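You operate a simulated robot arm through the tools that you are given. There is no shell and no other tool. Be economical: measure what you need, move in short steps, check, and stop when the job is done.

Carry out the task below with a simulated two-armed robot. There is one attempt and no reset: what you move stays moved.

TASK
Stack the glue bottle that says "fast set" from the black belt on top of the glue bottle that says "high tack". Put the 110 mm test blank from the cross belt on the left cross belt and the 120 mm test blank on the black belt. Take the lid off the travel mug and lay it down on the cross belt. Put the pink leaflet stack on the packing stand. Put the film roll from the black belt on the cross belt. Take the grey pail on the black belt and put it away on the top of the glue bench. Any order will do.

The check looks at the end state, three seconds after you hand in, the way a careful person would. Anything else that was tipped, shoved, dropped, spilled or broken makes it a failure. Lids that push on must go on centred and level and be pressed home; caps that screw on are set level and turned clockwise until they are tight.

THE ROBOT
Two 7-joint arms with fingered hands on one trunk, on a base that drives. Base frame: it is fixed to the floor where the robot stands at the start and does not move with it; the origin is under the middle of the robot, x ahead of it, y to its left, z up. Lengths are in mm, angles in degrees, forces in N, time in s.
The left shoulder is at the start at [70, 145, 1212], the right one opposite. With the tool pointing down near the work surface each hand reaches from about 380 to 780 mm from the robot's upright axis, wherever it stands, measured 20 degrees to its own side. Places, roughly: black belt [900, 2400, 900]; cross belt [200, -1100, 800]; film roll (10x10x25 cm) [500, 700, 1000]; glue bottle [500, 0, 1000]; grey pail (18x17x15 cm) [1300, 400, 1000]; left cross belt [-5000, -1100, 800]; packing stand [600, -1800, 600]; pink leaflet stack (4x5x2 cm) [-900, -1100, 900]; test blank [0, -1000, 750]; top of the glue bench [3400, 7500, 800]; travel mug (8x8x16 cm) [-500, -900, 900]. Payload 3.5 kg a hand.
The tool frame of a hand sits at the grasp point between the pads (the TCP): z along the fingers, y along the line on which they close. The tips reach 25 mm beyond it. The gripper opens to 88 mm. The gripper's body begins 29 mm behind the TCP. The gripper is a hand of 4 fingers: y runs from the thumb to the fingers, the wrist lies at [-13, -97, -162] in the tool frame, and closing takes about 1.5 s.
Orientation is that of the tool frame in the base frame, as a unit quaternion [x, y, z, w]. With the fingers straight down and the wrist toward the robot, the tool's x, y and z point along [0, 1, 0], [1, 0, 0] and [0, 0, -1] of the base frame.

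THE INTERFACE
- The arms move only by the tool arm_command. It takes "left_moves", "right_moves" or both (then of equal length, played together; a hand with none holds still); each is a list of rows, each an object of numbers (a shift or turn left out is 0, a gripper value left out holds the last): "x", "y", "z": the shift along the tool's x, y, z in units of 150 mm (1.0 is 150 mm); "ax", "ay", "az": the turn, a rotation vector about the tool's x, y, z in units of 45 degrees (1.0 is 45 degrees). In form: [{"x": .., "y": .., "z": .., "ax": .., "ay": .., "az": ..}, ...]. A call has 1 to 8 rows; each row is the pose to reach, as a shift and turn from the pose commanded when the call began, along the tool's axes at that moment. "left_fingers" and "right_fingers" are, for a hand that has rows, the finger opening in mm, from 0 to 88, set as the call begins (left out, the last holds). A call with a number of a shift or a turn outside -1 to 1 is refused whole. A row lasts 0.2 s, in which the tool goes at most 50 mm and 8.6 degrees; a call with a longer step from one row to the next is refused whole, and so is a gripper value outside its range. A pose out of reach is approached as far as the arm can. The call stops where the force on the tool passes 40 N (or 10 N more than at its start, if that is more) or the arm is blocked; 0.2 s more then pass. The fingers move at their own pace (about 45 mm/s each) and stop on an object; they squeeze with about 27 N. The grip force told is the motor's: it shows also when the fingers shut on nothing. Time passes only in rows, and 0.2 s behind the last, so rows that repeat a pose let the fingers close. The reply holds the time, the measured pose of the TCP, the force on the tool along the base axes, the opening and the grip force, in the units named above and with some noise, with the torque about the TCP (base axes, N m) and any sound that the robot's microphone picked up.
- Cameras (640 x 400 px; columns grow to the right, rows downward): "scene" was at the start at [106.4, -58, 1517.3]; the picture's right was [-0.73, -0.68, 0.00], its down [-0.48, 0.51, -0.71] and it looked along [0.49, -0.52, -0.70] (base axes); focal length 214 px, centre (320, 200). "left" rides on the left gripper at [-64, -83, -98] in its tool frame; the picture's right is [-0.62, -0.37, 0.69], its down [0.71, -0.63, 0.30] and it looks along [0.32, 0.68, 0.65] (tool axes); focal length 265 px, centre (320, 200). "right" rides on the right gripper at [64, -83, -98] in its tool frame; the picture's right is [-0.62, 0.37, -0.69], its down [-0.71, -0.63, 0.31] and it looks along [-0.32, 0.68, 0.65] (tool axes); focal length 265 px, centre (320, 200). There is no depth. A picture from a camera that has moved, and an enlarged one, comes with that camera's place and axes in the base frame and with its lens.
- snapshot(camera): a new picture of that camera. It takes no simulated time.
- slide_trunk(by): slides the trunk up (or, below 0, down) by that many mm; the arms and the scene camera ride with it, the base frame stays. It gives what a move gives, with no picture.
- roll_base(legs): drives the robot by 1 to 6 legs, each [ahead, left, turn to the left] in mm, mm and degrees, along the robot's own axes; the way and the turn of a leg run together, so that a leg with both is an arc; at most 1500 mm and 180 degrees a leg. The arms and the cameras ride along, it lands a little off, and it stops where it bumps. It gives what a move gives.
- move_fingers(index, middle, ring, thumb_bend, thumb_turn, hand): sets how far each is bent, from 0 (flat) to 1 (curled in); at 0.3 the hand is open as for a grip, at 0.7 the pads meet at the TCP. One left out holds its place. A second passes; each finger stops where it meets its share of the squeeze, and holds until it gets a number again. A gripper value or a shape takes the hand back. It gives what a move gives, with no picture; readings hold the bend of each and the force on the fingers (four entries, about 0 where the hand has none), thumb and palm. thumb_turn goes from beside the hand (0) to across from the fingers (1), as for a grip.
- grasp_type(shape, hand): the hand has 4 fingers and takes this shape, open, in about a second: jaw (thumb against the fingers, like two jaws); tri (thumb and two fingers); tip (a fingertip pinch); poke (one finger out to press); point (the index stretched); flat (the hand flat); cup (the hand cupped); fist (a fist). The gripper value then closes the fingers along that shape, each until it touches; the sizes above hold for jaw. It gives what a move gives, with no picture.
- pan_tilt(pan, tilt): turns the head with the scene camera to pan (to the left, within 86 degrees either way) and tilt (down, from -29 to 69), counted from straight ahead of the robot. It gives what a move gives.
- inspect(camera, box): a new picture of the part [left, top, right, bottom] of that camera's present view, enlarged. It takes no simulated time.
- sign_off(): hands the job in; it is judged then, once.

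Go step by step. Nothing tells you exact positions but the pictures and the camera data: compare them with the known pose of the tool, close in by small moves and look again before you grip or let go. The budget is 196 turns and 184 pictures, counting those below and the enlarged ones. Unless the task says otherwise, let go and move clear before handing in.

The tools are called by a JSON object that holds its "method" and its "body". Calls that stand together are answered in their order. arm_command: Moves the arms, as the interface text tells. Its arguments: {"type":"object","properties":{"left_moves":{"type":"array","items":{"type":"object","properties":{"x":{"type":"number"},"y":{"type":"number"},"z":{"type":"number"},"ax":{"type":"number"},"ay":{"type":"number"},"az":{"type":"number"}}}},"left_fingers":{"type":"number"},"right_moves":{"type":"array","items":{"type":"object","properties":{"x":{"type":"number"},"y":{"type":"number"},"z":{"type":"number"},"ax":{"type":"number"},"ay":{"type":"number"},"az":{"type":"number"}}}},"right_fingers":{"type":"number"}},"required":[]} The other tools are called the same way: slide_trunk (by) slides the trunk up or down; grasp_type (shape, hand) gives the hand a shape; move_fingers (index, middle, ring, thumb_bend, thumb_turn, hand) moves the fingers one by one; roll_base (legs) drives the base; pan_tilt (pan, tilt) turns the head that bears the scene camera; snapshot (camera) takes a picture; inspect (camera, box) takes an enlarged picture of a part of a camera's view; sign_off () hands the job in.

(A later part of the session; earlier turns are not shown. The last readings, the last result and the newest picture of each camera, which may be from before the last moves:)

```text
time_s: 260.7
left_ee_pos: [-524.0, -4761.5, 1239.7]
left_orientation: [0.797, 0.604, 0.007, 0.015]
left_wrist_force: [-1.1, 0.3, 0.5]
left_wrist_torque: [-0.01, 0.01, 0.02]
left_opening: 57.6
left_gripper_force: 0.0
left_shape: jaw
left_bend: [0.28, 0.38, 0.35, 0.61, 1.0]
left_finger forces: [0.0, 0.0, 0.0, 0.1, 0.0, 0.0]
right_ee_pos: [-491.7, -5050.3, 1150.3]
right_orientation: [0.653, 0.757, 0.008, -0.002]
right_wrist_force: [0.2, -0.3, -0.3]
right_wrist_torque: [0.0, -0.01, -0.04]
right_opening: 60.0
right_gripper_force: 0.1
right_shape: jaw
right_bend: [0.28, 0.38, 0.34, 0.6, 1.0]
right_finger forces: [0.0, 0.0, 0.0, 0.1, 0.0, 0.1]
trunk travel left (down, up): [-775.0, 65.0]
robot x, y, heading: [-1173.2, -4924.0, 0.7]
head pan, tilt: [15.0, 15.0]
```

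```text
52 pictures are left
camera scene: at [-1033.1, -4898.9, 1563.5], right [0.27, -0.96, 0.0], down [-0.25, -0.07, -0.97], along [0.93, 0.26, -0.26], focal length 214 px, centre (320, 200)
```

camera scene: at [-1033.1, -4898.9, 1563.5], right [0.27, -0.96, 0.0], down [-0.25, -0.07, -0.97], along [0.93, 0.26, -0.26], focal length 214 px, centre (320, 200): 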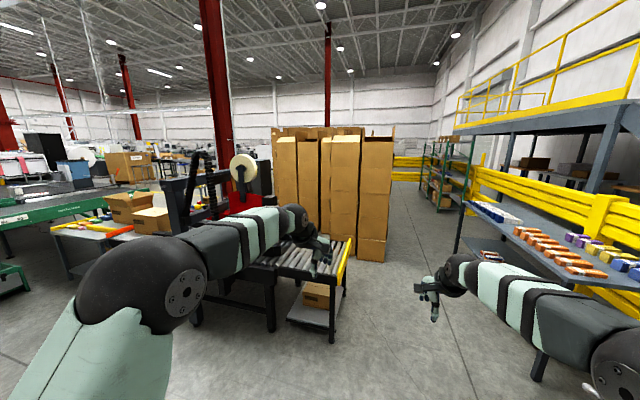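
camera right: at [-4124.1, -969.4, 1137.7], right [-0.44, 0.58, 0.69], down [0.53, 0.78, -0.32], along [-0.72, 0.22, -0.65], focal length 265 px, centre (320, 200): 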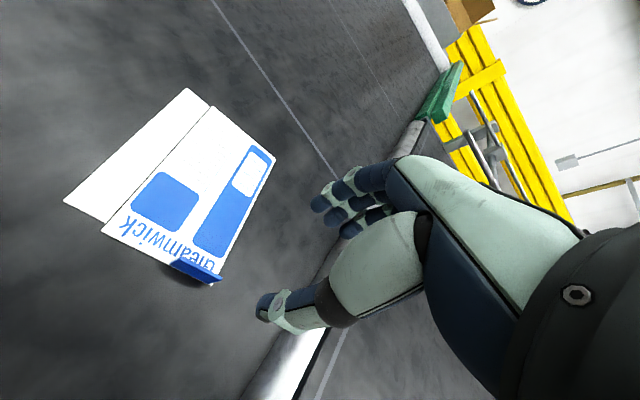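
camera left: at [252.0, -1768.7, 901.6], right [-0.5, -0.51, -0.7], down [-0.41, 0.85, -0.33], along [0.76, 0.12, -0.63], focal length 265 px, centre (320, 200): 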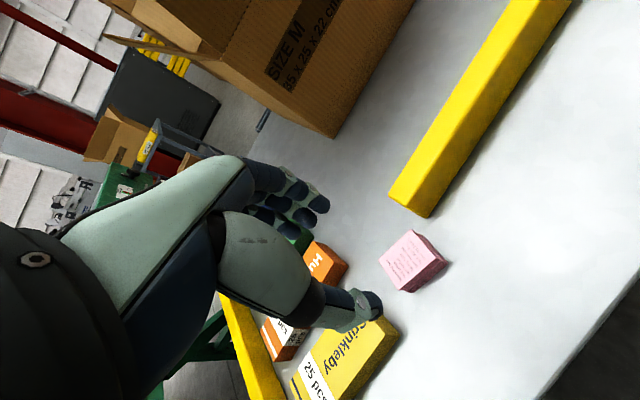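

The lane continues east between the roller conveyor and the shelves. I drive along it and look north behind the packing machine.

{"method": "roll_base", "body": {"legs": [[0, -320, 0], [1500, 0, 0], [700, 0, 0]]}}

{"method": "pan_tilt", "body": {"pan": 70, "tilt": 20}}

{"method": "snapshot", "body": {"camera": "scene"}}

```text
time_s: 262.1
left_ee_pos: [-520.2, -4907.5, 1244.1]
left_orientation: [0.8, 0.599, 0.009, 0.015]
left_wrist_force: [0.3, -0.4, 0.8]
left_wrist_torque: [0.03, 0.0, -0.03]
left_opening: 57.6
left_gripper_force: 0.1
left_shape: jaw
left_bend: [0.28, 0.38, 0.35, 0.61, 1.0]
left_finger forces: [0.1, 0.0, 0.0, 0.1, 0.0, 0.0]
right_ee_pos: [-492.3, -5195.9, 1152.1]
right_orientation: [0.657, 0.754, 0.01, -0.004]
right_wrist_force: [1.0, -0.9, 0.0]
right_wrist_torque: [0.05, -0.02, -0.01]
right_opening: 59.7
right_gripper_force: 0.1
right_shape: jaw
right_bend: [0.28, 0.38, 0.34, 0.6, 1.0]
right_finger forces: [0.0, 0.0, 0.0, 0.0, 0.1, 0.0]
trunk travel left (down, up): [-775.0, 65.0]
robot x, y, heading: [-1169.2, -5060.4, -0.1]
head pan, tilt: [15.0, 15.0]
stopped in leg 1: the robot was blocked; the commanded pose is now the measured one
```

```text
time_s: 263.4
left_ee_pos: [-516.4, -4903.1, 1241.2]
left_orientation: [0.801, 0.599, 0.008, 0.016]
left_wrist_force: [0.7, 0.4, 0.5]
left_wrist_torque: [0.01, 0.04, 0.02]
left_opening: 57.8
left_gripper_force: 0.1
left_shape: jaw
left_bend: [0.28, 0.38, 0.35, 0.61, 1.0]
left_finger forces: [0.1, 0.0, 0.0, 0.0, 0.0, 0.0]
right_ee_pos: [-487.8, -5190.4, 1151.0]
right_orientation: [0.657, 0.754, 0.009, -0.003]
right_wrist_force: [-0.7, -0.1, -0.2]
right_wrist_torque: [-0.02, 0.04, 0.01]
right_opening: 60.0
right_gripper_force: 0.1
right_shape: jaw
right_bend: [0.28, 0.38, 0.34, 0.6, 1.0]
right_finger forces: [0.1, 0.1, 0.1, 0.0, 0.0, 0.0]
trunk travel left (down, up): [-775.0, 65.0]
robot x, y, heading: [-1168.3, -5058.8, -0.0]
head pan, tilt: [70.0, 20.0]
```

```text
51 pictures are left
camera scene: at [-1086.0, -4971.4, 1555.5], right [0.94, -0.34, 0.0], down [-0.12, -0.32, -0.94], along [0.32, 0.88, -0.34], focal length 214 px, centre (320, 200)
```

scene: 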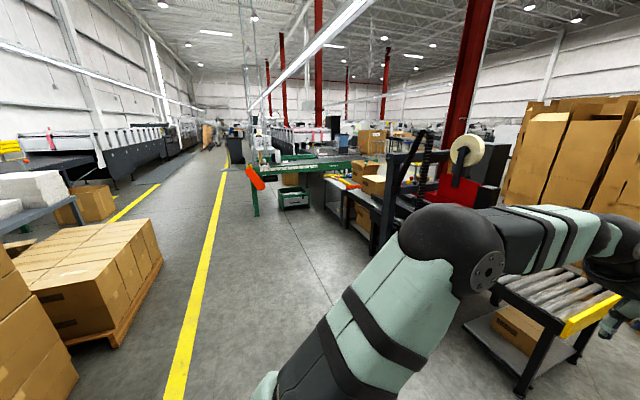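

I was blocked on the right. I look at what's there.

{"method": "pan_tilt", "body": {"pan": -80, "tilt": 45}}

{"method": "snapshot", "body": {"camera": "scene"}}

```text
time_s: 265.7
left_ee_pos: [-517.3, -4900.7, 1240.4]
left_orientation: [0.8, 0.6, 0.006, 0.017]
left_wrist_force: [-0.8, -0.1, -0.3]
left_wrist_torque: [0.0, 0.01, 0.02]
left_opening: 57.8
left_gripper_force: 0.1
left_shape: jaw
left_bend: [0.28, 0.38, 0.35, 0.61, 1.0]
left_finger forces: [0.1, 0.0, 0.0, 0.0, 0.1, 0.1]
right_ee_pos: [-488.0, -5190.2, 1151.4]
right_orientation: [0.657, 0.754, 0.007, -0.003]
right_wrist_force: [-0.3, 1.0, -0.4]
right_wrist_torque: [-0.03, 0.02, 0.04]
right_opening: 60.1
right_gripper_force: 0.0
right_shape: jaw
right_bend: [0.28, 0.38, 0.34, 0.6, 1.0]
right_finger forces: [0.0, 0.0, 0.0, 0.0, 0.1, 0.1]
trunk travel left (down, up): [-775.0, 65.0]
robot x, y, heading: [-1171.5, -5060.9, 0.2]
head pan, tilt: [-80.0, 45.0]
```

```text
50 pictures are left
camera scene: at [-1103.4, -5138.2, 1516.7], right [-0.98, -0.17, 0.0], down [-0.12, 0.7, -0.71], along [0.12, -0.7, -0.71], focal length 214 px, centre (320, 200)
```

scene: 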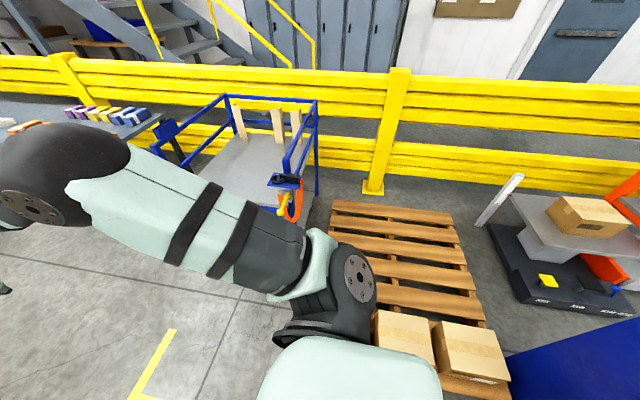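

A pallet with boxes is beside me. I move away from it and continue east.

{"method": "roll_base", "body": {"legs": [[0, 90, 0], [900, 0, 0], [0, -150, 0], [1300, 0, 0]]}}

{"method": "pan_tilt", "body": {"pan": 60, "tilt": 20}}

{"method": "snapshot", "body": {"camera": "scene"}}

```text
time_s: 277.6
left_ee_pos: [1638.9, -5063.9, 1238.8]
left_orientation: [0.824, 0.566, 0.0, 0.011]
left_wrist_force: [-4.6, -3.1, 0.5]
left_wrist_torque: [0.18, -0.37, 0.03]
left_opening: 57.8
left_gripper_force: 0.0
left_shape: jaw
left_bend: [0.28, 0.38, 0.35, 0.61, 1.0]
left_finger forces: [0.0, 0.0, 0.5, 0.0, 0.1, 6.2]
right_ee_pos: [1654.5, -5346.2, 1150.3]
right_orientation: [0.681, 0.732, 0.008, -0.003]
right_wrist_force: [0.8, 0.4, 0.6]
right_wrist_torque: [-0.01, -0.01, -0.03]
right_opening: 60.1
right_gripper_force: 0.0
right_shape: jaw
right_bend: [0.28, 0.38, 0.34, 0.6, 1.0]
right_finger forces: [0.1, 0.1, 0.0, 0.0, 0.0, 0.1]
trunk travel left (down, up): [-775.0, 65.0]
robot x, y, heading: [989.9, -5176.2, -3.5]
head pan, tilt: [-80.0, 45.0]
stopped in leg 4: the force on the tool passed its limit at 55 N (the readings are from after the stop); the commanded pose is now the measured one
```

```text
time_s: 279.9
left_ee_pos: [1639.6, -5061.5, 1238.3]
left_orientation: [0.823, 0.567, 0.001, 0.01]
left_wrist_force: [-5.7, -3.3, 0.8]
left_wrist_torque: [0.15, -0.31, 0.01]
left_opening: 57.7
left_gripper_force: 0.2
left_shape: jaw
left_bend: [0.28, 0.38, 0.35, 0.61, 1.0]
left_finger forces: [0.0, 0.0, 0.3, 0.0, 0.0, 5.5]
right_ee_pos: [1655.2, -5347.8, 1151.9]
right_orientation: [0.68, 0.733, 0.008, -0.003]
right_wrist_force: [0.5, -0.3, 0.1]
right_wrist_torque: [0.01, -0.02, 0.01]
right_opening: 60.0
right_gripper_force: 0.0
right_shape: jaw
right_bend: [0.28, 0.38, 0.34, 0.6, 1.0]
right_finger forces: [0.0, 0.1, 0.1, 0.0, 0.0, 0.0]
trunk travel left (down, up): [-775.0, 65.0]
robot x, y, heading: [986.9, -5178.4, -3.8]
head pan, tilt: [60.0, 20.0]
```

```text
49 pictures are left
camera scene: at [1085.6, -5098.4, 1555.6], right [0.83, -0.55, 0.0], down [-0.19, -0.28, -0.94], along [0.52, 0.78, -0.34], focal length 214 px, centre (320, 200)
```

scene: 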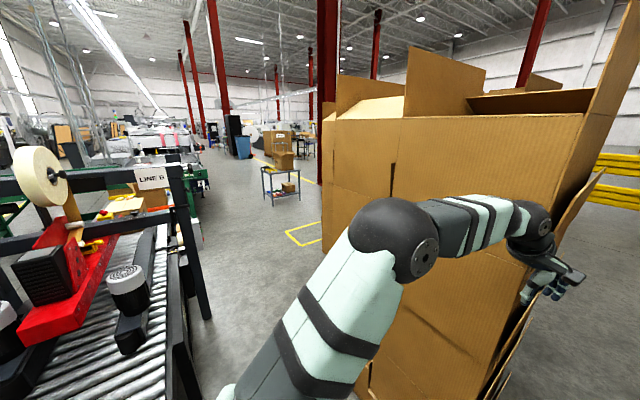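

The left hand touched the cardboard stack; I back off, turn north, and stretch the arms forward to get narrower for the corridor.

{"method": "roll_base", "body": {"legs": [[-200, 0, 0], [0, 0, 93.6]]}}

{"method": "arm_command", "body": {"left_moves": [{"y": 0.25, "z": -0.1}, {"y": 0.5, "z": -0.2}, {"y": 0.75, "z": -0.3}, {"y": 0.9, "z": -0.3}], "right_moves": [{"y": 0.25, "z": -0.2}, {"y": 0.5, "z": -0.4}, {"y": 0.75, "z": -0.6}, {"y": 0.9, "z": -0.8}]}}

{"method": "slide_trunk", "body": {"by": 60}}

{"method": "pan_tilt", "body": {"pan": 0, "tilt": 25}}

{"method": "snapshot", "body": {"camera": "scene"}}

```text
time_s: 285.5
left_ee_pos: [619.6, -4514.4, 1237.5]
left_orientation: [0.141, 0.99, 0.008, 0.007]
left_wrist_force: [0.0, 0.6, -0.6]
left_wrist_torque: [-0.01, -0.01, 0.04]
left_opening: 57.8
left_gripper_force: 0.1
left_shape: jaw
left_bend: [0.28, 0.38, 0.35, 0.61, 1.0]
left_finger forces: [0.0, 0.0, 0.0, 0.1, 0.0, 0.1]
right_ee_pos: [904.5, -4478.1, 1150.0]
right_orientation: [-0.078, 0.997, 0.003, -0.008]
right_wrist_force: [0.6, -0.1, 0.1]
right_wrist_torque: [0.0, -0.02, 0.0]
right_opening: 59.7
right_gripper_force: 0.1
right_shape: jaw
right_bend: [0.28, 0.38, 0.34, 0.6, 1.0]
right_finger forces: [0.0, 0.0, 0.0, 0.0, 0.0, 0.1]
trunk travel left (down, up): [-775.0, 65.0]
robot x, y, heading: [784.6, -5161.6, 91.1]
head pan, tilt: [60.0, 20.0]
```

```text
time_s: 286.5
left_ee_pos: [642.4, -4452.4, 1266.8]
left_orientation: [0.141, 0.99, 0.007, 0.009]
left_wrist_force: [1.3, -0.7, -0.1]
left_wrist_torque: [-0.02, 0.02, -0.02]
left_opening: 57.6
left_gripper_force: 0.1
left_shape: jaw
left_bend: [0.28, 0.38, 0.35, 0.61, 1.0]
left_finger forces: [0.0, 0.0, 0.0, 0.0, 0.1, 0.0]
left hand out of reach, approached as far as the arm can: row 2, 3, 4
right_ee_pos: [892.8, -4433.1, 1225.4]
right_orientation: [-0.078, 0.997, 0.004, -0.007]
right_wrist_force: [0.6, 0.7, -0.5]
right_wrist_torque: [0.0, -0.01, -0.02]
right_opening: 60.0
right_gripper_force: 0.0
right_shape: jaw
right_bend: [0.28, 0.38, 0.34, 0.6, 1.0]
right_finger forces: [0.0, 0.0, 0.1, 0.0, 0.1, 0.0]
right hand out of reach, approached as far as the arm can: row 2, 3, 4
trunk travel left (down, up): [-775.0, 65.0]
robot x, y, heading: [784.6, -5161.3, 91.1]
head pan, tilt: [60.0, 20.0]
```

```text
time_s: 287.5
left_ee_pos: [643.2, -4451.3, 1327.5]
left_orientation: [0.141, 0.99, 0.008, 0.007]
left_wrist_force: [0.0, 0.0, 0.6]
left_wrist_torque: [0.01, -0.03, -0.03]
left_opening: 57.7
left_gripper_force: 0.1
left_shape: jaw
left_bend: [0.28, 0.38, 0.35, 0.61, 1.0]
left_finger forces: [0.0, 0.0, 0.0, 0.0, 0.1, 0.0]
right_ee_pos: [894.7, -4430.7, 1284.6]
right_orientation: [-0.078, 0.997, 0.003, -0.007]
right_wrist_force: [0.0, -0.2, 0.0]
right_wrist_torque: [0.01, 0.01, 0.03]
right_opening: 59.9
right_gripper_force: 0.0
right_shape: jaw
right_bend: [0.28, 0.38, 0.34, 0.6, 1.0]
right_finger forces: [0.1, 0.0, 0.0, 0.0, 0.0, 0.1]
trunk travel left (down, up): [-835.0, 5.0]
robot x, y, heading: [785.1, -5160.3, 90.9]
head pan, tilt: [60.0, 20.0]
```

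```text
time_s: 288.8
left_ee_pos: [641.2, -4451.0, 1326.0]
left_orientation: [0.14, 0.99, 0.008, 0.006]
left_wrist_force: [0.0, -0.1, -0.7]
left_wrist_torque: [-0.02, 0.0, -0.02]
left_opening: 58.0
left_gripper_force: 0.1
left_shape: jaw
left_bend: [0.28, 0.38, 0.35, 0.61, 1.0]
left_finger forces: [0.1, 0.0, 0.0, 0.1, 0.0, 0.0]
right_ee_pos: [895.0, -4430.5, 1284.0]
right_orientation: [-0.077, 0.997, 0.005, -0.008]
right_wrist_force: [-0.9, 0.1, 0.6]
right_wrist_torque: [-0.03, 0.01, 0.02]
right_opening: 60.1
right_gripper_force: 0.1
right_shape: jaw
right_bend: [0.28, 0.38, 0.34, 0.6, 1.0]
right_finger forces: [0.1, 0.1, 0.0, 0.1, 0.0, 0.0]
trunk travel left (down, up): [-835.0, 5.0]
robot x, y, heading: [785.5, -5162.7, 90.8]
head pan, tilt: [0.0, 25.0]
```

```text
48 pictures are left
camera scene: at [782.2, -5015.8, 1607.3], right [1.0, 0.02, 0.0], down [0.01, -0.42, -0.91], along [-0.02, 0.91, -0.42], focal length 214 px, centre (320, 200)
```

scene: 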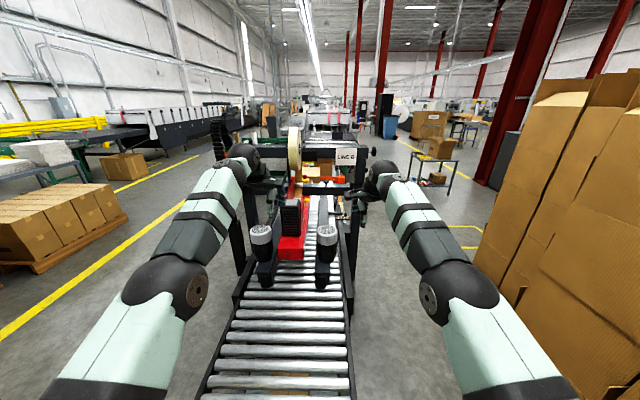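

The corridor fits now that the elbows are tucked. I go: right, north, right again, north.

{"method": "roll_base", "body": {"legs": [[0, -470, 0], [1500, 0, 0], [0, -680, 0], [1300, 0, 0]]}}

{"method": "snapshot", "body": {"camera": "scene"}}

```text
time_s: 298.8
left_ee_pos: [1197.1, -2980.8, 1347.7]
left_orientation: [0.193, 0.98, 0.043, 0.007]
left_wrist_force: [0.3, -0.4, -2.0]
left_wrist_torque: [-0.03, 0.01, 0.0]
left_opening: 57.8
left_gripper_force: 0.0
left_shape: jaw
left_bend: [0.28, 0.38, 0.35, 0.61, 1.0]
left_finger forces: [0.1, 0.0, 0.1, 0.1, 0.1, 0.1]
right_ee_pos: [1466.5, -2993.7, 1266.8]
right_orientation: [-0.018, 1.0, 0.005, -0.004]
right_wrist_force: [-0.1, 0.9, 0.1]
right_wrist_torque: [-0.02, 0.0, -0.01]
right_opening: 60.1
right_gripper_force: 0.1
right_shape: jaw
right_bend: [0.28, 0.38, 0.34, 0.59, 1.0]
right_finger forces: [0.1, 0.1, 0.0, 0.0, 0.0, 0.0]
trunk travel left (down, up): [-835.0, 5.0]
robot x, y, heading: [1276.4, -3656.7, 84.5]
head pan, tilt: [0.0, 25.0]
stopped in leg 2: the robot was blocked; the commanded pose is now the measured one
```

```text
47 pictures are left
camera scene: at [1274.6, -3586.2, 1621.9], right [0.99, -0.1, 0.01], down [-0.03, -0.38, -0.93], along [0.1, 0.92, -0.38], focal length 214 px, centre (320, 200)
```

scene: 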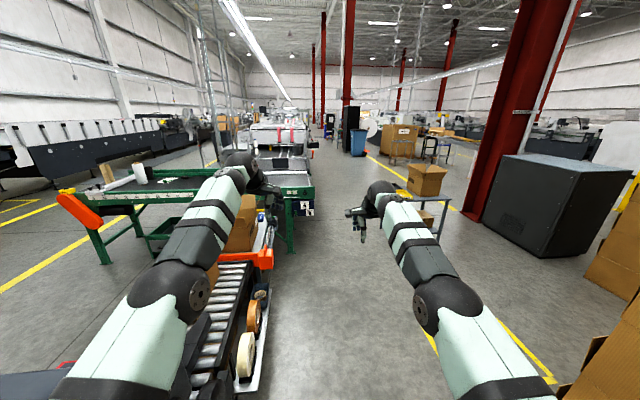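

Something on the left (conveyor side) blocked the base. I move right, straighten and continue north.

{"method": "roll_base", "body": {"legs": [[0, -300, 0], [0, 0, 5.5], [0, -350, 0], [1300, 0, 0]]}}

{"method": "snapshot", "body": {"camera": "scene"}}

```text
time_s: 300.0
left_ee_pos: [1104.0, -2978.7, 1373.6]
left_orientation: [0.097, 0.993, 0.06, 0.0]
left_wrist_force: [0.3, 0.5, -0.3]
left_wrist_torque: [0.02, -0.02, -0.01]
left_opening: 57.8
left_gripper_force: 0.1
left_shape: jaw
left_bend: [0.28, 0.38, 0.35, 0.61, 1.0]
left_finger forces: [0.0, 0.1, 0.0, 0.0, 0.0, 0.1]
right_ee_pos: [1376.6, -2935.6, 1259.3]
right_orientation: [-0.108, 0.994, -0.004, -0.005]
right_wrist_force: [-0.3, 0.3, 0.6]
right_wrist_torque: [0.0, 0.01, 0.03]
right_opening: 60.1
right_gripper_force: 0.1
right_shape: jaw
right_bend: [0.28, 0.38, 0.34, 0.59, 1.0]
right_finger forces: [0.0, 0.1, 0.0, 0.0, 0.0, 0.0]
trunk travel left (down, up): [-835.0, 5.0]
robot x, y, heading: [1320.9, -3655.7, 94.8]
head pan, tilt: [0.0, 25.0]
stopped in leg 1: the robot was blocked; the commanded pose is now the measured one
```

```text
46 pictures are left
camera scene: at [1294.6, -3539.9, 1611.2], right [1.0, 0.08, 0.01], down [0.04, -0.41, -0.91], along [-0.07, 0.91, -0.41], focal length 214 px, centre (320, 200)
```

scene: 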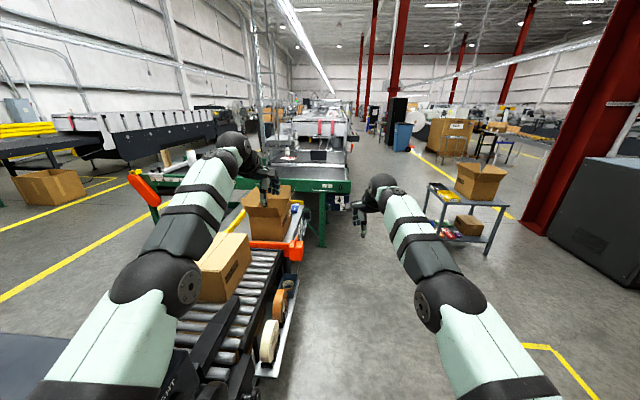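

I look down around the base to see what blocks.

{"method": "pan_tilt", "body": {"pan": -50, "tilt": 60}}

{"method": "snapshot", "body": {"camera": "scene"}}

{"method": "pan_tilt", "body": {"pan": 50, "tilt": 60}}

{"method": "snapshot", "body": {"camera": "scene"}}

```text
time_s: 301.2
left_ee_pos: [1106.4, -2977.7, 1373.9]
left_orientation: [0.1, 0.993, 0.061, 0.002]
left_wrist_force: [0.1, 0.4, 0.5]
left_wrist_torque: [0.02, 0.01, -0.01]
left_opening: 57.8
left_gripper_force: 0.0
left_shape: jaw
left_bend: [0.28, 0.38, 0.35, 0.61, 1.0]
left_finger forces: [0.0, 0.0, 0.0, 0.1, 0.1, 0.1]
right_ee_pos: [1376.9, -2936.6, 1260.8]
right_orientation: [-0.108, 0.994, -0.003, -0.003]
right_wrist_force: [0.9, 0.4, 0.4]
right_wrist_torque: [0.02, 0.02, 0.01]
right_opening: 60.1
right_gripper_force: 0.0
right_shape: jaw
right_bend: [0.28, 0.38, 0.34, 0.59, 1.0]
right_finger forces: [0.0, 0.0, 0.0, 0.1, 0.0, 0.0]
trunk travel left (down, up): [-835.0, 5.0]
robot x, y, heading: [1317.4, -3655.3, 94.6]
head pan, tilt: [-50.0, 60.0]
```

```text
45 pictures are left
camera scene: at [1349.0, -3585.1, 1561.1], right [0.7, -0.71, -0.01], down [-0.61, -0.6, -0.52], along [0.36, 0.37, -0.86], focal length 214 px, centre (320, 200)
```

scene: 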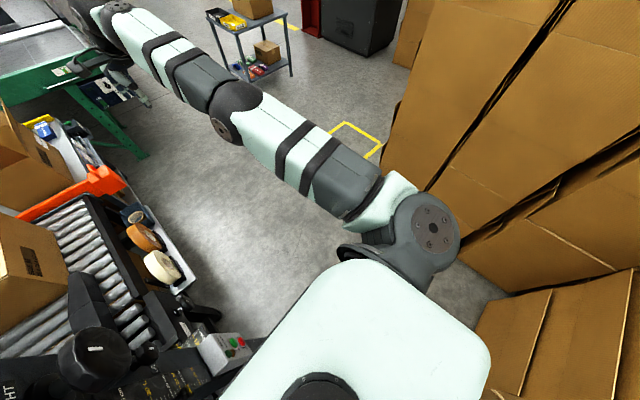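

```text
time_s: 303.0
left_ee_pos: [1106.6, -2978.7, 1373.7]
left_orientation: [0.1, 0.993, 0.061, 0.002]
left_wrist_force: [-0.2, -0.4, 0.1]
left_wrist_torque: [-0.01, -0.01, -0.04]
left_opening: 57.9
left_gripper_force: 0.0
left_shape: jaw
left_bend: [0.28, 0.38, 0.35, 0.61, 1.0]
left_finger forces: [0.0, 0.0, 0.1, 0.0, 0.0, 0.0]
right_ee_pos: [1377.2, -2937.1, 1261.2]
right_orientation: [-0.109, 0.994, -0.003, -0.004]
right_wrist_force: [-0.6, 0.1, 0.6]
right_wrist_torque: [0.0, -0.04, -0.03]
right_opening: 60.2
right_gripper_force: 0.1
right_shape: jaw
right_bend: [0.28, 0.38, 0.34, 0.59, 1.0]
right_finger forces: [0.1, 0.0, 0.1, 0.1, 0.0, 0.0]
trunk travel left (down, up): [-835.0, 5.0]
robot x, y, heading: [1317.8, -3658.9, 94.7]
head pan, tilt: [50.0, 60.0]
```

```text
44 pictures are left
camera scene: at [1247.7, -3593.7, 1559.8], right [0.58, 0.81, 0.02], down [0.71, -0.49, -0.5], along [-0.4, 0.31, -0.86], focal length 214 px, centre (320, 200)
```

scene: 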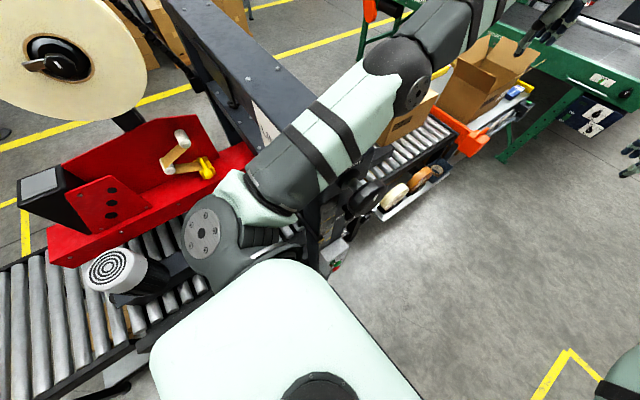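

The left upper arm is lying on the machine's cross frame. I lift the left arm clear, then shift right.

{"method": "arm_command", "body": {"left_moves": [{"z": -0.2, "y": -0.1}, {"z": -0.4, "y": -0.2}, {"z": -0.6, "y": -0.35}, {"z": -0.8, "y": -0.5}, {"z": -1.0, "y": -0.6}]}}

{"method": "snapshot", "body": {"camera": "scene"}}

```text
time_s: 304.2
left_ee_pos: [1103.0, -3057.1, 1493.5]
left_orientation: [0.102, 0.994, 0.043, -0.001]
left_wrist_force: [-0.5, 0.2, 0.7]
left_wrist_torque: [0.03, 0.0, 0.01]
left_opening: 57.9
left_gripper_force: 0.1
left_shape: jaw
left_bend: [0.28, 0.38, 0.35, 0.61, 1.0]
left_finger forces: [0.0, 0.0, 0.0, 0.1, 0.0, 0.0]
right_ee_pos: [1388.9, -2915.8, 1244.6]
right_orientation: [-0.106, 0.994, -0.011, -0.009]
right_wrist_force: [-0.4, -1.5, 0.2]
right_wrist_torque: [-0.03, -0.03, -0.01]
right_opening: 60.3
right_gripper_force: 0.1
right_shape: jaw
right_bend: [0.28, 0.38, 0.34, 0.59, 1.0]
right_finger forces: [0.1, 0.0, 0.1, 0.0, 0.0, 0.0]
trunk travel left (down, up): [-835.0, 5.0]
robot x, y, heading: [1318.5, -3660.0, 94.8]
head pan, tilt: [50.0, 60.0]
```

```text
43 pictures are left
camera scene: at [1261.0, -3567.1, 1557.2], right [0.58, 0.81, 0.0], down [0.7, -0.5, -0.5], along [-0.41, 0.29, -0.87], focal length 214 px, centre (320, 200)
```

scene: 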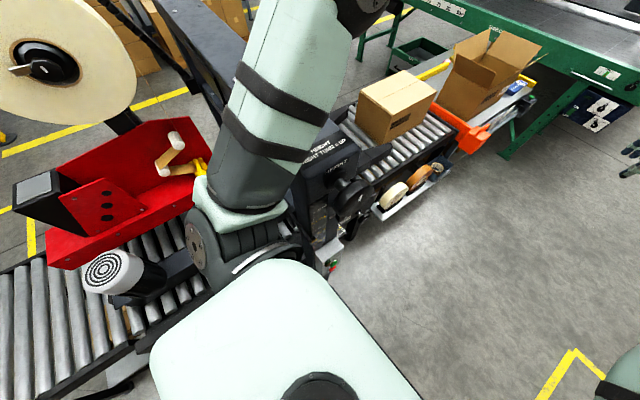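

I back off 150 mm to disengage, then shift right and go on.

{"method": "roll_base", "body": {"legs": [[-200, 0, 0], [0, 0, -4.8], [0, -350, 0]]}}

{"method": "snapshot", "body": {"camera": "scene"}}

```text
time_s: 308.2
left_ee_pos: [1522.2, -3240.8, 1493.2]
left_orientation: [0.144, 0.989, 0.044, 0.003]
left_wrist_force: [0.5, 0.5, -0.3]
left_wrist_torque: [-0.03, -0.01, 0.02]
left_opening: 57.7
left_gripper_force: 0.1
left_shape: jaw
left_bend: [0.28, 0.38, 0.35, 0.61, 1.0]
left_finger forces: [0.1, 0.0, 0.1, 0.0, 0.0, 0.1]
right_ee_pos: [1819.8, -3125.5, 1245.3]
right_orientation: [-0.064, 0.998, -0.011, -0.008]
right_wrist_force: [0.5, -0.9, 0.4]
right_wrist_torque: [0.0, -0.03, -0.02]
right_opening: 60.0
right_gripper_force: 0.2
right_shape: jaw
right_bend: [0.28, 0.38, 0.34, 0.59, 1.0]
right_finger forces: [0.0, 0.0, 0.0, 0.0, 0.1, 0.1]
trunk travel left (down, up): [-835.0, 5.0]
robot x, y, heading: [1687.2, -3860.5, 89.4]
head pan, tilt: [50.0, 60.0]
```

```text
42 pictures are left
camera scene: at [1635.6, -3764.8, 1557.1], right [0.65, 0.76, 0.0], down [0.66, -0.56, -0.5], along [-0.38, 0.32, -0.87], focal length 214 px, centre (320, 200)
```

scene: 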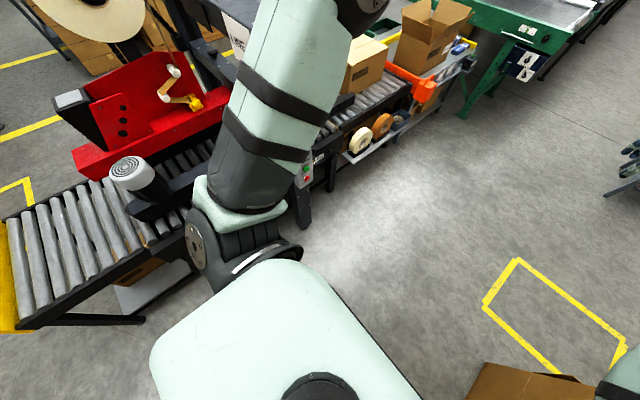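

Free again. I continue north past the cross belt end to the far side of the black belt.

{"method": "roll_base", "body": {"legs": [[1500, 0, 0.5], [0, -200, 0], [1500, 0, 0], [900, 0, 0]]}}

{"method": "pan_tilt", "body": {"pan": 45, "tilt": 30}}

{"method": "snapshot", "body": {"camera": "scene"}}

```text
time_s: 328.1
left_ee_pos: [1793.3, 644.4, 1494.2]
left_orientation: [0.146, 0.988, 0.045, 0.001]
left_wrist_force: [-0.1, 0.2, 0.2]
left_wrist_torque: [0.02, 0.03, -0.02]
left_opening: 57.8
left_gripper_force: 0.1
left_shape: jaw
left_bend: [0.28, 0.38, 0.35, 0.61, 1.0]
left_finger forces: [0.0, 0.0, 0.0, 0.0, 0.1, 0.1]
right_ee_pos: [2089.8, 758.8, 1245.4]
right_orientation: [-0.063, 0.998, -0.01, -0.009]
right_wrist_force: [0.1, 0.4, -0.8]
right_wrist_torque: [-0.02, -0.01, 0.02]
right_opening: 60.0
right_gripper_force: 0.0
right_shape: jaw
right_bend: [0.28, 0.38, 0.34, 0.59, 1.0]
right_finger forces: [0.1, 0.1, 0.1, 0.0, 0.0, 0.1]
trunk travel left (down, up): [-835.0, 5.0]
robot x, y, heading: [1956.7, 26.2, 89.6]
head pan, tilt: [50.0, 60.0]
```

```text
time_s: 329.1
left_ee_pos: [1791.4, 645.3, 1492.8]
left_orientation: [0.145, 0.988, 0.043, 0.002]
left_wrist_force: [-0.6, -0.4, 0.2]
left_wrist_torque: [0.01, -0.02, 0.02]
left_opening: 57.9
left_gripper_force: 0.0
left_shape: jaw
left_bend: [0.28, 0.38, 0.35, 0.61, 1.0]
left_finger forces: [0.0, 0.0, 0.0, 0.0, 0.1, 0.0]
right_ee_pos: [2088.8, 759.0, 1244.2]
right_orientation: [-0.063, 0.998, -0.01, -0.01]
right_wrist_force: [-0.7, -0.4, 0.0]
right_wrist_torque: [0.04, 0.0, 0.01]
right_opening: 60.1
right_gripper_force: 0.1
right_shape: jaw
right_bend: [0.28, 0.38, 0.34, 0.59, 1.0]
right_finger forces: [0.1, 0.0, 0.0, 0.1, 0.0, 0.0]
trunk travel left (down, up): [-835.0, 5.0]
robot x, y, heading: [1950.3, 27.2, 89.5]
head pan, tilt: [45.0, 30.0]
```

```text
41 pictures are left
camera scene: at [1891.7, 143.8, 1599.2], right [0.71, 0.7, 0.0], down [0.35, -0.36, -0.87], along [-0.61, 0.62, -0.5], focal length 214 px, centre (320, 200)
```

scene: 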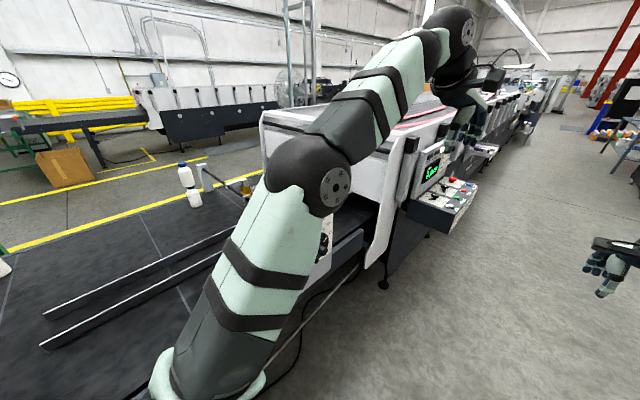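

I pull the right hand in, then turn to face the belt from this far side.

{"method": "arm_command", "body": {"right_moves": [{"y": -0.25}, {"y": -0.5}, {"y": -0.75}, {"y": -1.0, "z": -0.1}], "left_moves": [{"z": 0.25}, {"z": 0.5}, {"z": 0.75}, {"z": 0.95}]}}

{"method": "roll_base", "body": {"legs": [[0, 0, 90]]}}

{"method": "pan_tilt", "body": {"pan": -20, "tilt": 40}}

{"method": "snapshot", "body": {"camera": "scene"}}

```text
time_s: 330.1
left_ee_pos: [1793.9, 654.9, 1350.6]
left_orientation: [0.146, 0.988, 0.046, 0.002]
left_wrist_force: [0.2, -0.3, 0.8]
left_wrist_torque: [0.03, -0.03, -0.01]
left_opening: 57.8
left_gripper_force: 0.0
left_shape: jaw
left_bend: [0.28, 0.38, 0.35, 0.61, 1.0]
left_finger forces: [0.0, 0.0, 0.0, 0.0, 0.0, 0.0]
right_ee_pos: [2108.7, 607.9, 1265.2]
right_orientation: [-0.065, 0.998, -0.008, -0.01]
right_wrist_force: [-0.3, -0.1, 0.5]
right_wrist_torque: [0.0, 0.0, 0.01]
right_opening: 60.2
right_gripper_force: 0.0
right_shape: jaw
right_bend: [0.28, 0.38, 0.34, 0.59, 1.0]
right_finger forces: [0.1, 0.0, 0.0, 0.0, 0.0, 0.0]
trunk travel left (down, up): [-835.0, 5.0]
robot x, y, heading: [1954.4, 26.9, 89.3]
head pan, tilt: [45.0, 30.0]
```

```text
time_s: 334.3
left_ee_pos: [1320.7, -122.1, 1349.6]
left_orientation: [-0.588, 0.808, 0.032, -0.03]
left_wrist_force: [-0.7, -0.2, -0.2]
left_wrist_torque: [-0.02, 0.0, -0.02]
left_opening: 57.7
left_gripper_force: 0.1
left_shape: jaw
left_bend: [0.28, 0.38, 0.35, 0.61, 1.0]
left_finger forces: [0.1, 0.1, 0.0, 0.1, 0.0, 0.0]
right_ee_pos: [1372.0, 191.3, 1262.5]
right_orientation: [0.745, -0.667, 0.015, 0.0]
right_wrist_force: [-0.3, 0.5, 0.0]
right_wrist_torque: [-0.02, 0.03, 0.01]
right_opening: 60.0
right_gripper_force: 0.0
right_shape: jaw
right_bend: [0.28, 0.38, 0.34, 0.59, 1.0]
right_finger forces: [0.1, 0.0, 0.0, 0.0, 0.0, 0.0]
trunk travel left (down, up): [-835.0, 5.0]
robot x, y, heading: [1954.9, 28.3, 178.6]
head pan, tilt: [45.0, 30.0]
```

```text
time_s: 335.6
left_ee_pos: [1320.7, -121.8, 1349.1]
left_orientation: [-0.589, 0.807, 0.033, -0.029]
left_wrist_force: [-0.2, 0.9, 0.1]
left_wrist_torque: [0.0, -0.03, 0.03]
left_opening: 57.9
left_gripper_force: 0.0
left_shape: jaw
left_bend: [0.28, 0.38, 0.35, 0.61, 1.0]
left_finger forces: [0.0, 0.1, 0.0, 0.0, 0.1, 0.0]
right_ee_pos: [1371.0, 192.2, 1261.7]
right_orientation: [0.745, -0.667, 0.014, -0.001]
right_wrist_force: [0.7, -0.7, -0.4]
right_wrist_torque: [0.02, -0.02, 0.0]
right_opening: 60.2
right_gripper_force: 0.1
right_shape: jaw
right_bend: [0.28, 0.38, 0.34, 0.59, 1.0]
right_finger forces: [0.0, 0.0, 0.1, 0.1, 0.0, 0.0]
trunk travel left (down, up): [-835.0, 5.0]
robot x, y, heading: [1955.9, 24.7, 178.4]
head pan, tilt: [-20.0, 40.0]
```

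```text
40 pictures are left
camera scene: at [1825.0, 60.9, 1584.0], right [0.37, 0.93, 0.0], down [0.6, -0.23, -0.77], along [-0.71, 0.28, -0.64], focal length 214 px, centre (320, 200)
```

scene: 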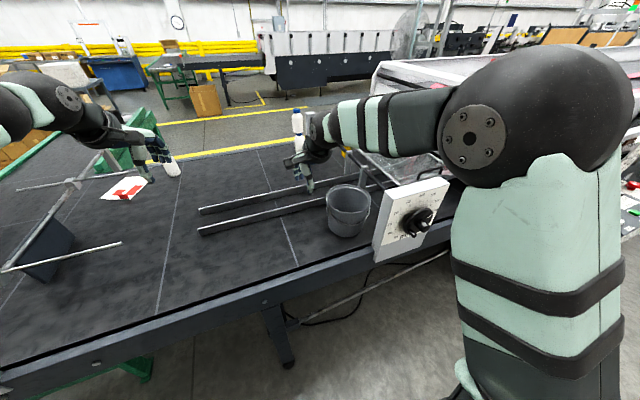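

The pail is at about [1230, 425]. I zoom in on it.

{"method": "inspect", "body": {"camera": "scene", "box": [300, 160, 400, 250]}}

```text
4.44 times, centred on (350, 205) of scene
camera zoom: at [1825.0, 60.9, 1584.0], right [0.37, 0.93, 0.0], down [0.6, -0.23, -0.77], along [-0.71, 0.28, -0.64], focal length 953 px, centre (187, 178)
```

zoom: 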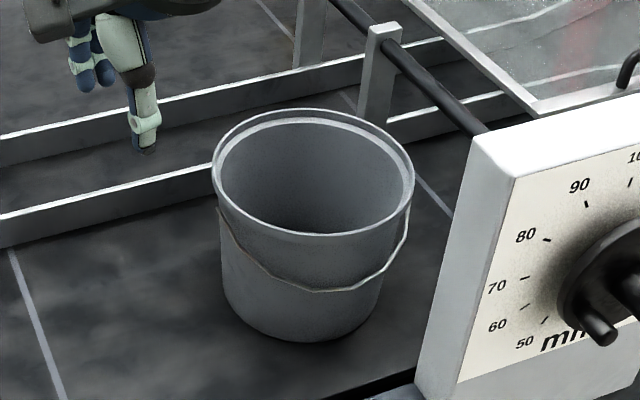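

I shift the base right 145 mm so the right hand can pinch the near rim (thumb outside, fingers inside).

{"method": "roll_base", "body": {"legs": [[0, -145, 0]]}}

{"method": "arm_command", "body": {"right_moves": [{"az": 0.18, "x": 0.05}, {"az": 0.36, "x": 0.1, "z": 0.2}, {"az": 0.54, "x": 0.15, "z": 0.4}, {"az": 0.56, "x": 0.2, "z": 0.6}]}}

{"method": "snapshot", "body": {"camera": "right"}}

{"method": "snapshot", "body": {"camera": "scene"}}

```text
time_s: 336.9
left_ee_pos: [1324.6, 11.8, 1348.8]
left_orientation: [-0.59, 0.806, 0.034, -0.028]
left_wrist_force: [-0.1, -0.1, -0.2]
left_wrist_torque: [0.01, 0.0, 0.01]
left_opening: 57.8
left_gripper_force: 0.0
left_shape: jaw
left_bend: [0.28, 0.38, 0.35, 0.61, 1.0]
left_finger forces: [0.0, 0.1, 0.0, 0.1, 0.1, 0.0]
right_ee_pos: [1374.0, 327.5, 1262.6]
right_orientation: [0.745, -0.666, 0.013, -0.002]
right_wrist_force: [0.8, -0.3, 0.3]
right_wrist_torque: [0.01, -0.03, -0.01]
right_opening: 60.0
right_gripper_force: 0.0
right_shape: jaw
right_bend: [0.28, 0.38, 0.34, 0.59, 1.0]
right_finger forces: [0.0, 0.1, 0.1, 0.1, 0.1, 0.0]
trunk travel left (down, up): [-835.0, 5.0]
robot x, y, heading: [1957.9, 167.2, 178.7]
head pan, tilt: [-20.0, 40.0]
```

```text
time_s: 337.9
left_ee_pos: [1323.9, 15.0, 1348.4]
left_orientation: [-0.59, 0.806, 0.032, -0.029]
left_wrist_force: [-0.2, 0.3, -1.1]
left_wrist_torque: [0.03, -0.04, 0.02]
left_opening: 57.8
left_gripper_force: 0.1
left_shape: jaw
left_bend: [0.28, 0.38, 0.35, 0.61, 1.0]
left_finger forces: [0.1, 0.1, 0.0, 0.0, 0.1, 0.0]
right_ee_pos: [1380.2, 299.3, 1172.4]
right_orientation: [-0.581, 0.814, -0.013, 0.003]
right_wrist_force: [-0.8, -0.4, 0.3]
right_wrist_torque: [0.0, 0.0, 0.02]
right_opening: 60.0
right_gripper_force: 0.0
right_shape: jaw
right_bend: [0.28, 0.38, 0.34, 0.59, 1.0]
right_finger forces: [0.0, 0.1, 0.1, 0.0, 0.1, 0.0]
trunk travel left (down, up): [-835.0, 5.0]
robot x, y, heading: [1958.3, 166.0, 178.6]
head pan, tilt: [-20.0, 40.0]
```

```text
38 pictures are left
camera right: at [1434.3, 212.8, 1273.2], right [-0.16, 0.72, 0.68], down [0.83, 0.47, -0.3], along [-0.53, 0.52, -0.67], focal length 265 px, centre (320, 200)
```

right: 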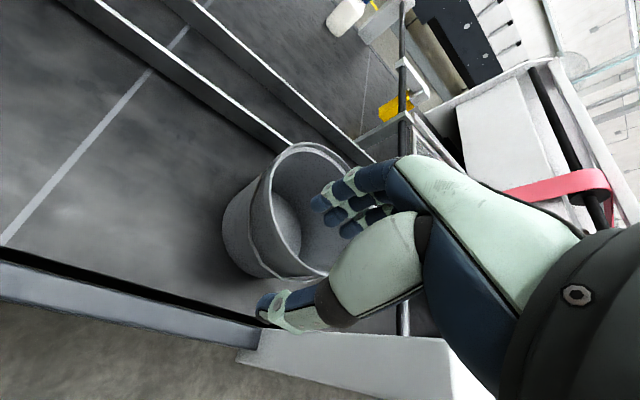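

```text
37 pictures are left
camera scene: at [1827.9, 200.6, 1583.9], right [0.36, 0.93, 0.0], down [0.6, -0.23, -0.77], along [-0.71, 0.28, -0.64], focal length 214 px, centre (320, 200)
```

scene: 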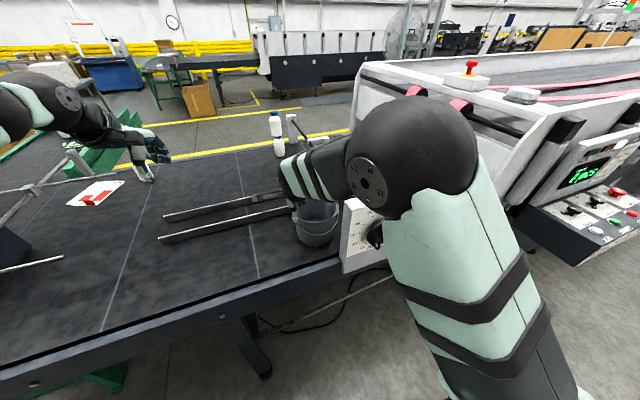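

I position the hand over the near rim, staying above it first.

{"method": "arm_command", "body": {"right_moves": [{"x": -0.12, "y": 0.13, "az": 0.12, "z": 0.1}, {"x": -0.24, "y": 0.266, "az": 0.245, "z": 0.25}, {"x": -0.24, "y": 0.266, "az": 0.245, "z": 0.47}]}}

{"method": "snapshot", "body": {"camera": "right"}}

{"method": "inspect", "body": {"camera": "scene", "box": [260, 160, 420, 280]}}

```text
time_s: 338.8
left_ee_pos: [1323.7, 15.4, 1348.1]
left_orientation: [-0.59, 0.806, 0.033, -0.029]
left_wrist_force: [0.1, 0.4, 0.7]
left_wrist_torque: [0.0, -0.02, 0.0]
left_opening: 57.8
left_gripper_force: 0.0
left_shape: jaw
left_bend: [0.28, 0.38, 0.35, 0.61, 1.0]
left_finger forces: [0.1, 0.0, 0.0, 0.1, 0.0, 0.1]
right_ee_pos: [1353.9, 345.8, 1101.3]
right_orientation: [-0.502, 0.865, -0.013, 0.006]
right_wrist_force: [-1.1, 0.1, -0.4]
right_wrist_torque: [0.01, 0.0, 0.01]
right_opening: 60.2
right_gripper_force: 0.1
right_shape: jaw
right_bend: [0.28, 0.38, 0.34, 0.59, 1.0]
right_finger forces: [0.0, 0.0, 0.0, 0.0, 0.1, 0.0]
trunk travel left (down, up): [-835.0, 5.0]
robot x, y, heading: [1955.3, 167.1, 178.6]
head pan, tilt: [-20.0, 40.0]
```

```text
36 pictures are left
camera right: at [1391.2, 249.1, 1200.6], right [-0.03, 0.73, 0.68], down [0.91, 0.3, -0.29], along [-0.42, 0.61, -0.67], focal length 265 px, centre (320, 200)
```

right: 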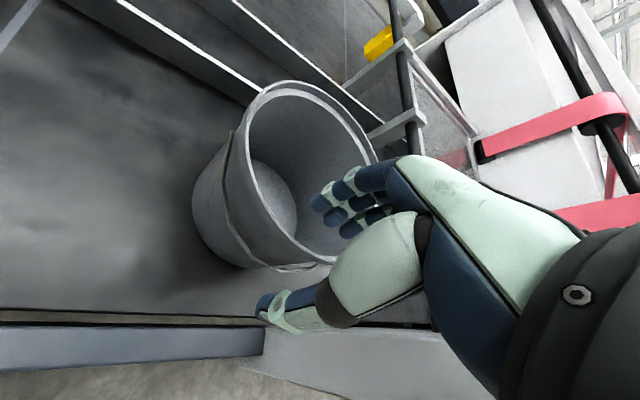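

```text
3.33 times, centred on (340, 220) of scene
camera zoom: at [1827.9, 199.8, 1584.0], right [0.36, 0.93, 0.0], down [0.6, -0.23, -0.77], along [-0.71, 0.28, -0.64], focal length 715 px, centre (253, 133)
```

zoom: 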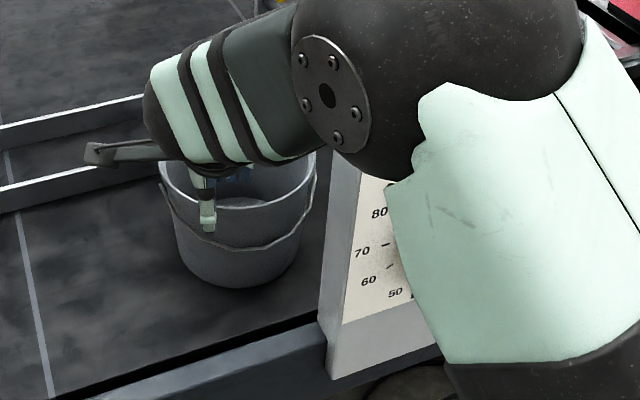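

The rim lies between thumb and fingers. I descend 60 mm and close.

{"method": "arm_command", "body": {"right_moves": [{"z": 0.15}, {"z": 0.3}, {"z": 0.42}]}}

{"method": "arm_command", "body": {"right_moves": [{}, {}, {}, {}, {}, {}, {}, {}], "right_fingers": 0}}

{"method": "snapshot", "body": {"camera": "right"}}

```text
time_s: 339.6
left_ee_pos: [1325.1, 14.5, 1348.7]
left_orientation: [-0.59, 0.806, 0.033, -0.029]
left_wrist_force: [-0.5, 0.4, -0.6]
left_wrist_torque: [-0.01, -0.01, -0.02]
left_opening: 57.9
left_gripper_force: 0.0
left_shape: jaw
left_bend: [0.28, 0.38, 0.35, 0.61, 1.0]
left_finger forces: [0.0, 0.0, 0.0, 0.1, 0.0, 0.0]
right_ee_pos: [1355.9, 341.7, 1039.9]
right_orientation: [-0.502, 0.865, -0.013, 0.004]
right_wrist_force: [-0.8, 0.4, 0.9]
right_wrist_torque: [0.02, 0.05, -0.02]
right_opening: 60.1
right_gripper_force: 0.0
right_shape: jaw
right_bend: [0.27, 0.37, 0.34, 0.59, 1.0]
right_finger forces: [0.5, 0.2, 0.7, 0.0, 0.0, 0.1]
trunk travel left (down, up): [-835.0, 5.0]
robot x, y, heading: [1958.1, 166.5, 178.6]
head pan, tilt: [-20.0, 40.0]
```

```text
time_s: 341.4
left_ee_pos: [1323.7, 15.0, 1348.9]
left_orientation: [-0.59, 0.806, 0.032, -0.029]
left_wrist_force: [0.3, 1.4, 0.0]
left_wrist_torque: [0.0, 0.0, -0.01]
left_opening: 58.0
left_gripper_force: 0.1
left_shape: jaw
left_bend: [0.28, 0.38, 0.35, 0.61, 1.0]
left_finger forces: [0.1, 0.0, 0.0, 0.0, 0.0, 0.1]
right_ee_pos: [1356.1, 342.1, 1038.9]
right_orientation: [-0.501, 0.865, -0.013, 0.004]
right_wrist_force: [-2.9, 0.8, 2.5]
right_wrist_torque: [0.17, 0.27, 0.04]
right_opening: 7.9
right_gripper_force: 27.0
right_shape: jaw
right_bend: [0.72, 0.72, 0.66, 0.77, 1.0]
right_finger forces: [16.1, 6.1, 3.1, 0.0, 21.5, 0.0]
trunk travel left (down, up): [-835.0, 5.0]
robot x, y, heading: [1960.9, 169.3, 178.7]
head pan, tilt: [-20.0, 40.0]
```

```text
34 pictures are left
camera right: at [1393.0, 246.3, 1139.2], right [-0.03, 0.73, 0.68], down [0.91, 0.3, -0.29], along [-0.42, 0.61, -0.67], focal length 265 px, centre (320, 200)
```

right: 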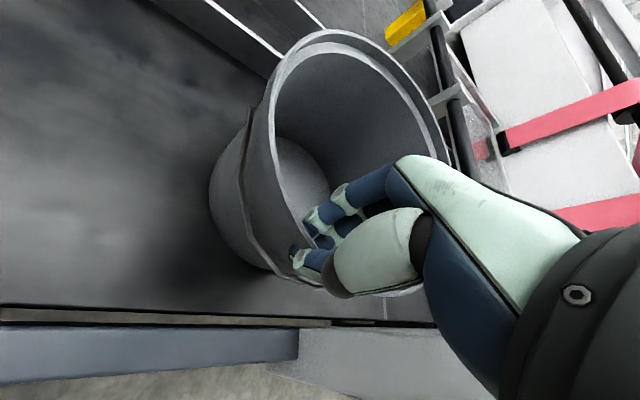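

Gripped the rim. Lift test.

{"method": "arm_command", "body": {"right_moves": [{"z": -0.1}, {"z": -0.25}, {"z": -0.45}, {"z": -0.7}, {"z": -0.9}]}}

{"method": "snapshot", "body": {"camera": "scene"}}

{"method": "snapshot", "body": {"camera": "right"}}

```text
time_s: 342.6
left_ee_pos: [1325.3, 14.6, 1349.5]
left_orientation: [-0.59, 0.806, 0.033, -0.029]
left_wrist_force: [0.6, 0.3, -0.1]
left_wrist_torque: [-0.02, 0.01, 0.01]
left_opening: 58.1
left_gripper_force: 0.0
left_shape: jaw
left_bend: [0.28, 0.38, 0.35, 0.61, 1.0]
left_finger forces: [0.0, 0.0, 0.0, 0.0, 0.1, 0.1]
right_ee_pos: [1354.1, 343.8, 1172.4]
right_orientation: [-0.501, 0.865, -0.013, 0.006]
right_wrist_force: [0.5, 0.8, -1.9]
right_wrist_torque: [-0.1, -0.08, 0.01]
right_opening: 6.8
right_gripper_force: 26.6
right_shape: jaw
right_bend: [0.72, 0.71, 0.7, 0.78, 1.0]
right_finger forces: [16.0, 4.7, 3.9, 0.1, 23.2, 0.0]
trunk travel left (down, up): [-835.0, 5.0]
robot x, y, heading: [1957.5, 164.4, 178.5]
head pan, tilt: [-20.0, 40.0]
```

```text
33 pictures are left
camera scene: at [1829.1, 200.5, 1584.0], right [0.36, 0.93, 0.0], down [0.6, -0.23, -0.77], along [-0.71, 0.28, -0.64], focal length 214 px, centre (320, 200)
```

scene: 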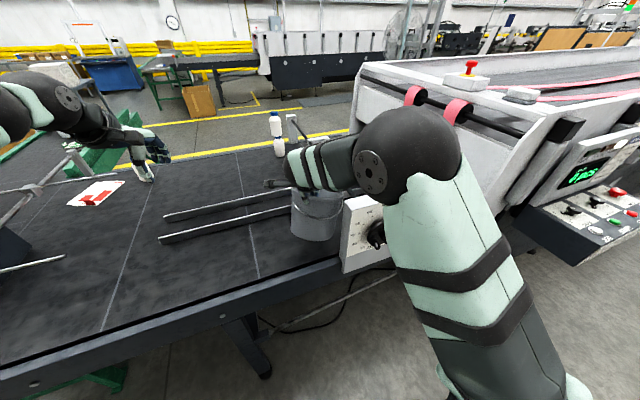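

```text
32 pictures are left
camera right: at [1392.0, 247.1, 1272.7], right [-0.03, 0.73, 0.68], down [0.91, 0.3, -0.29], along [-0.42, 0.61, -0.67], focal length 265 px, centre (320, 200)
```

right: 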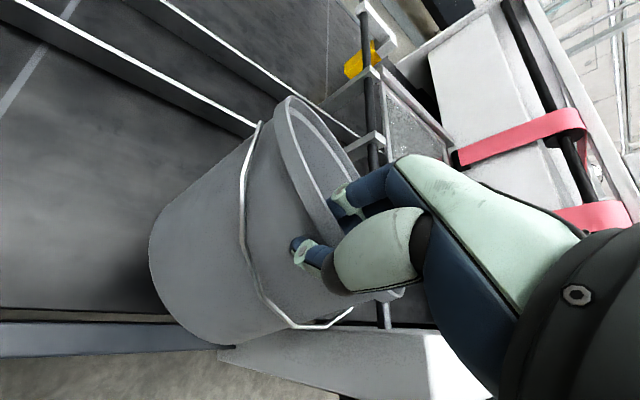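

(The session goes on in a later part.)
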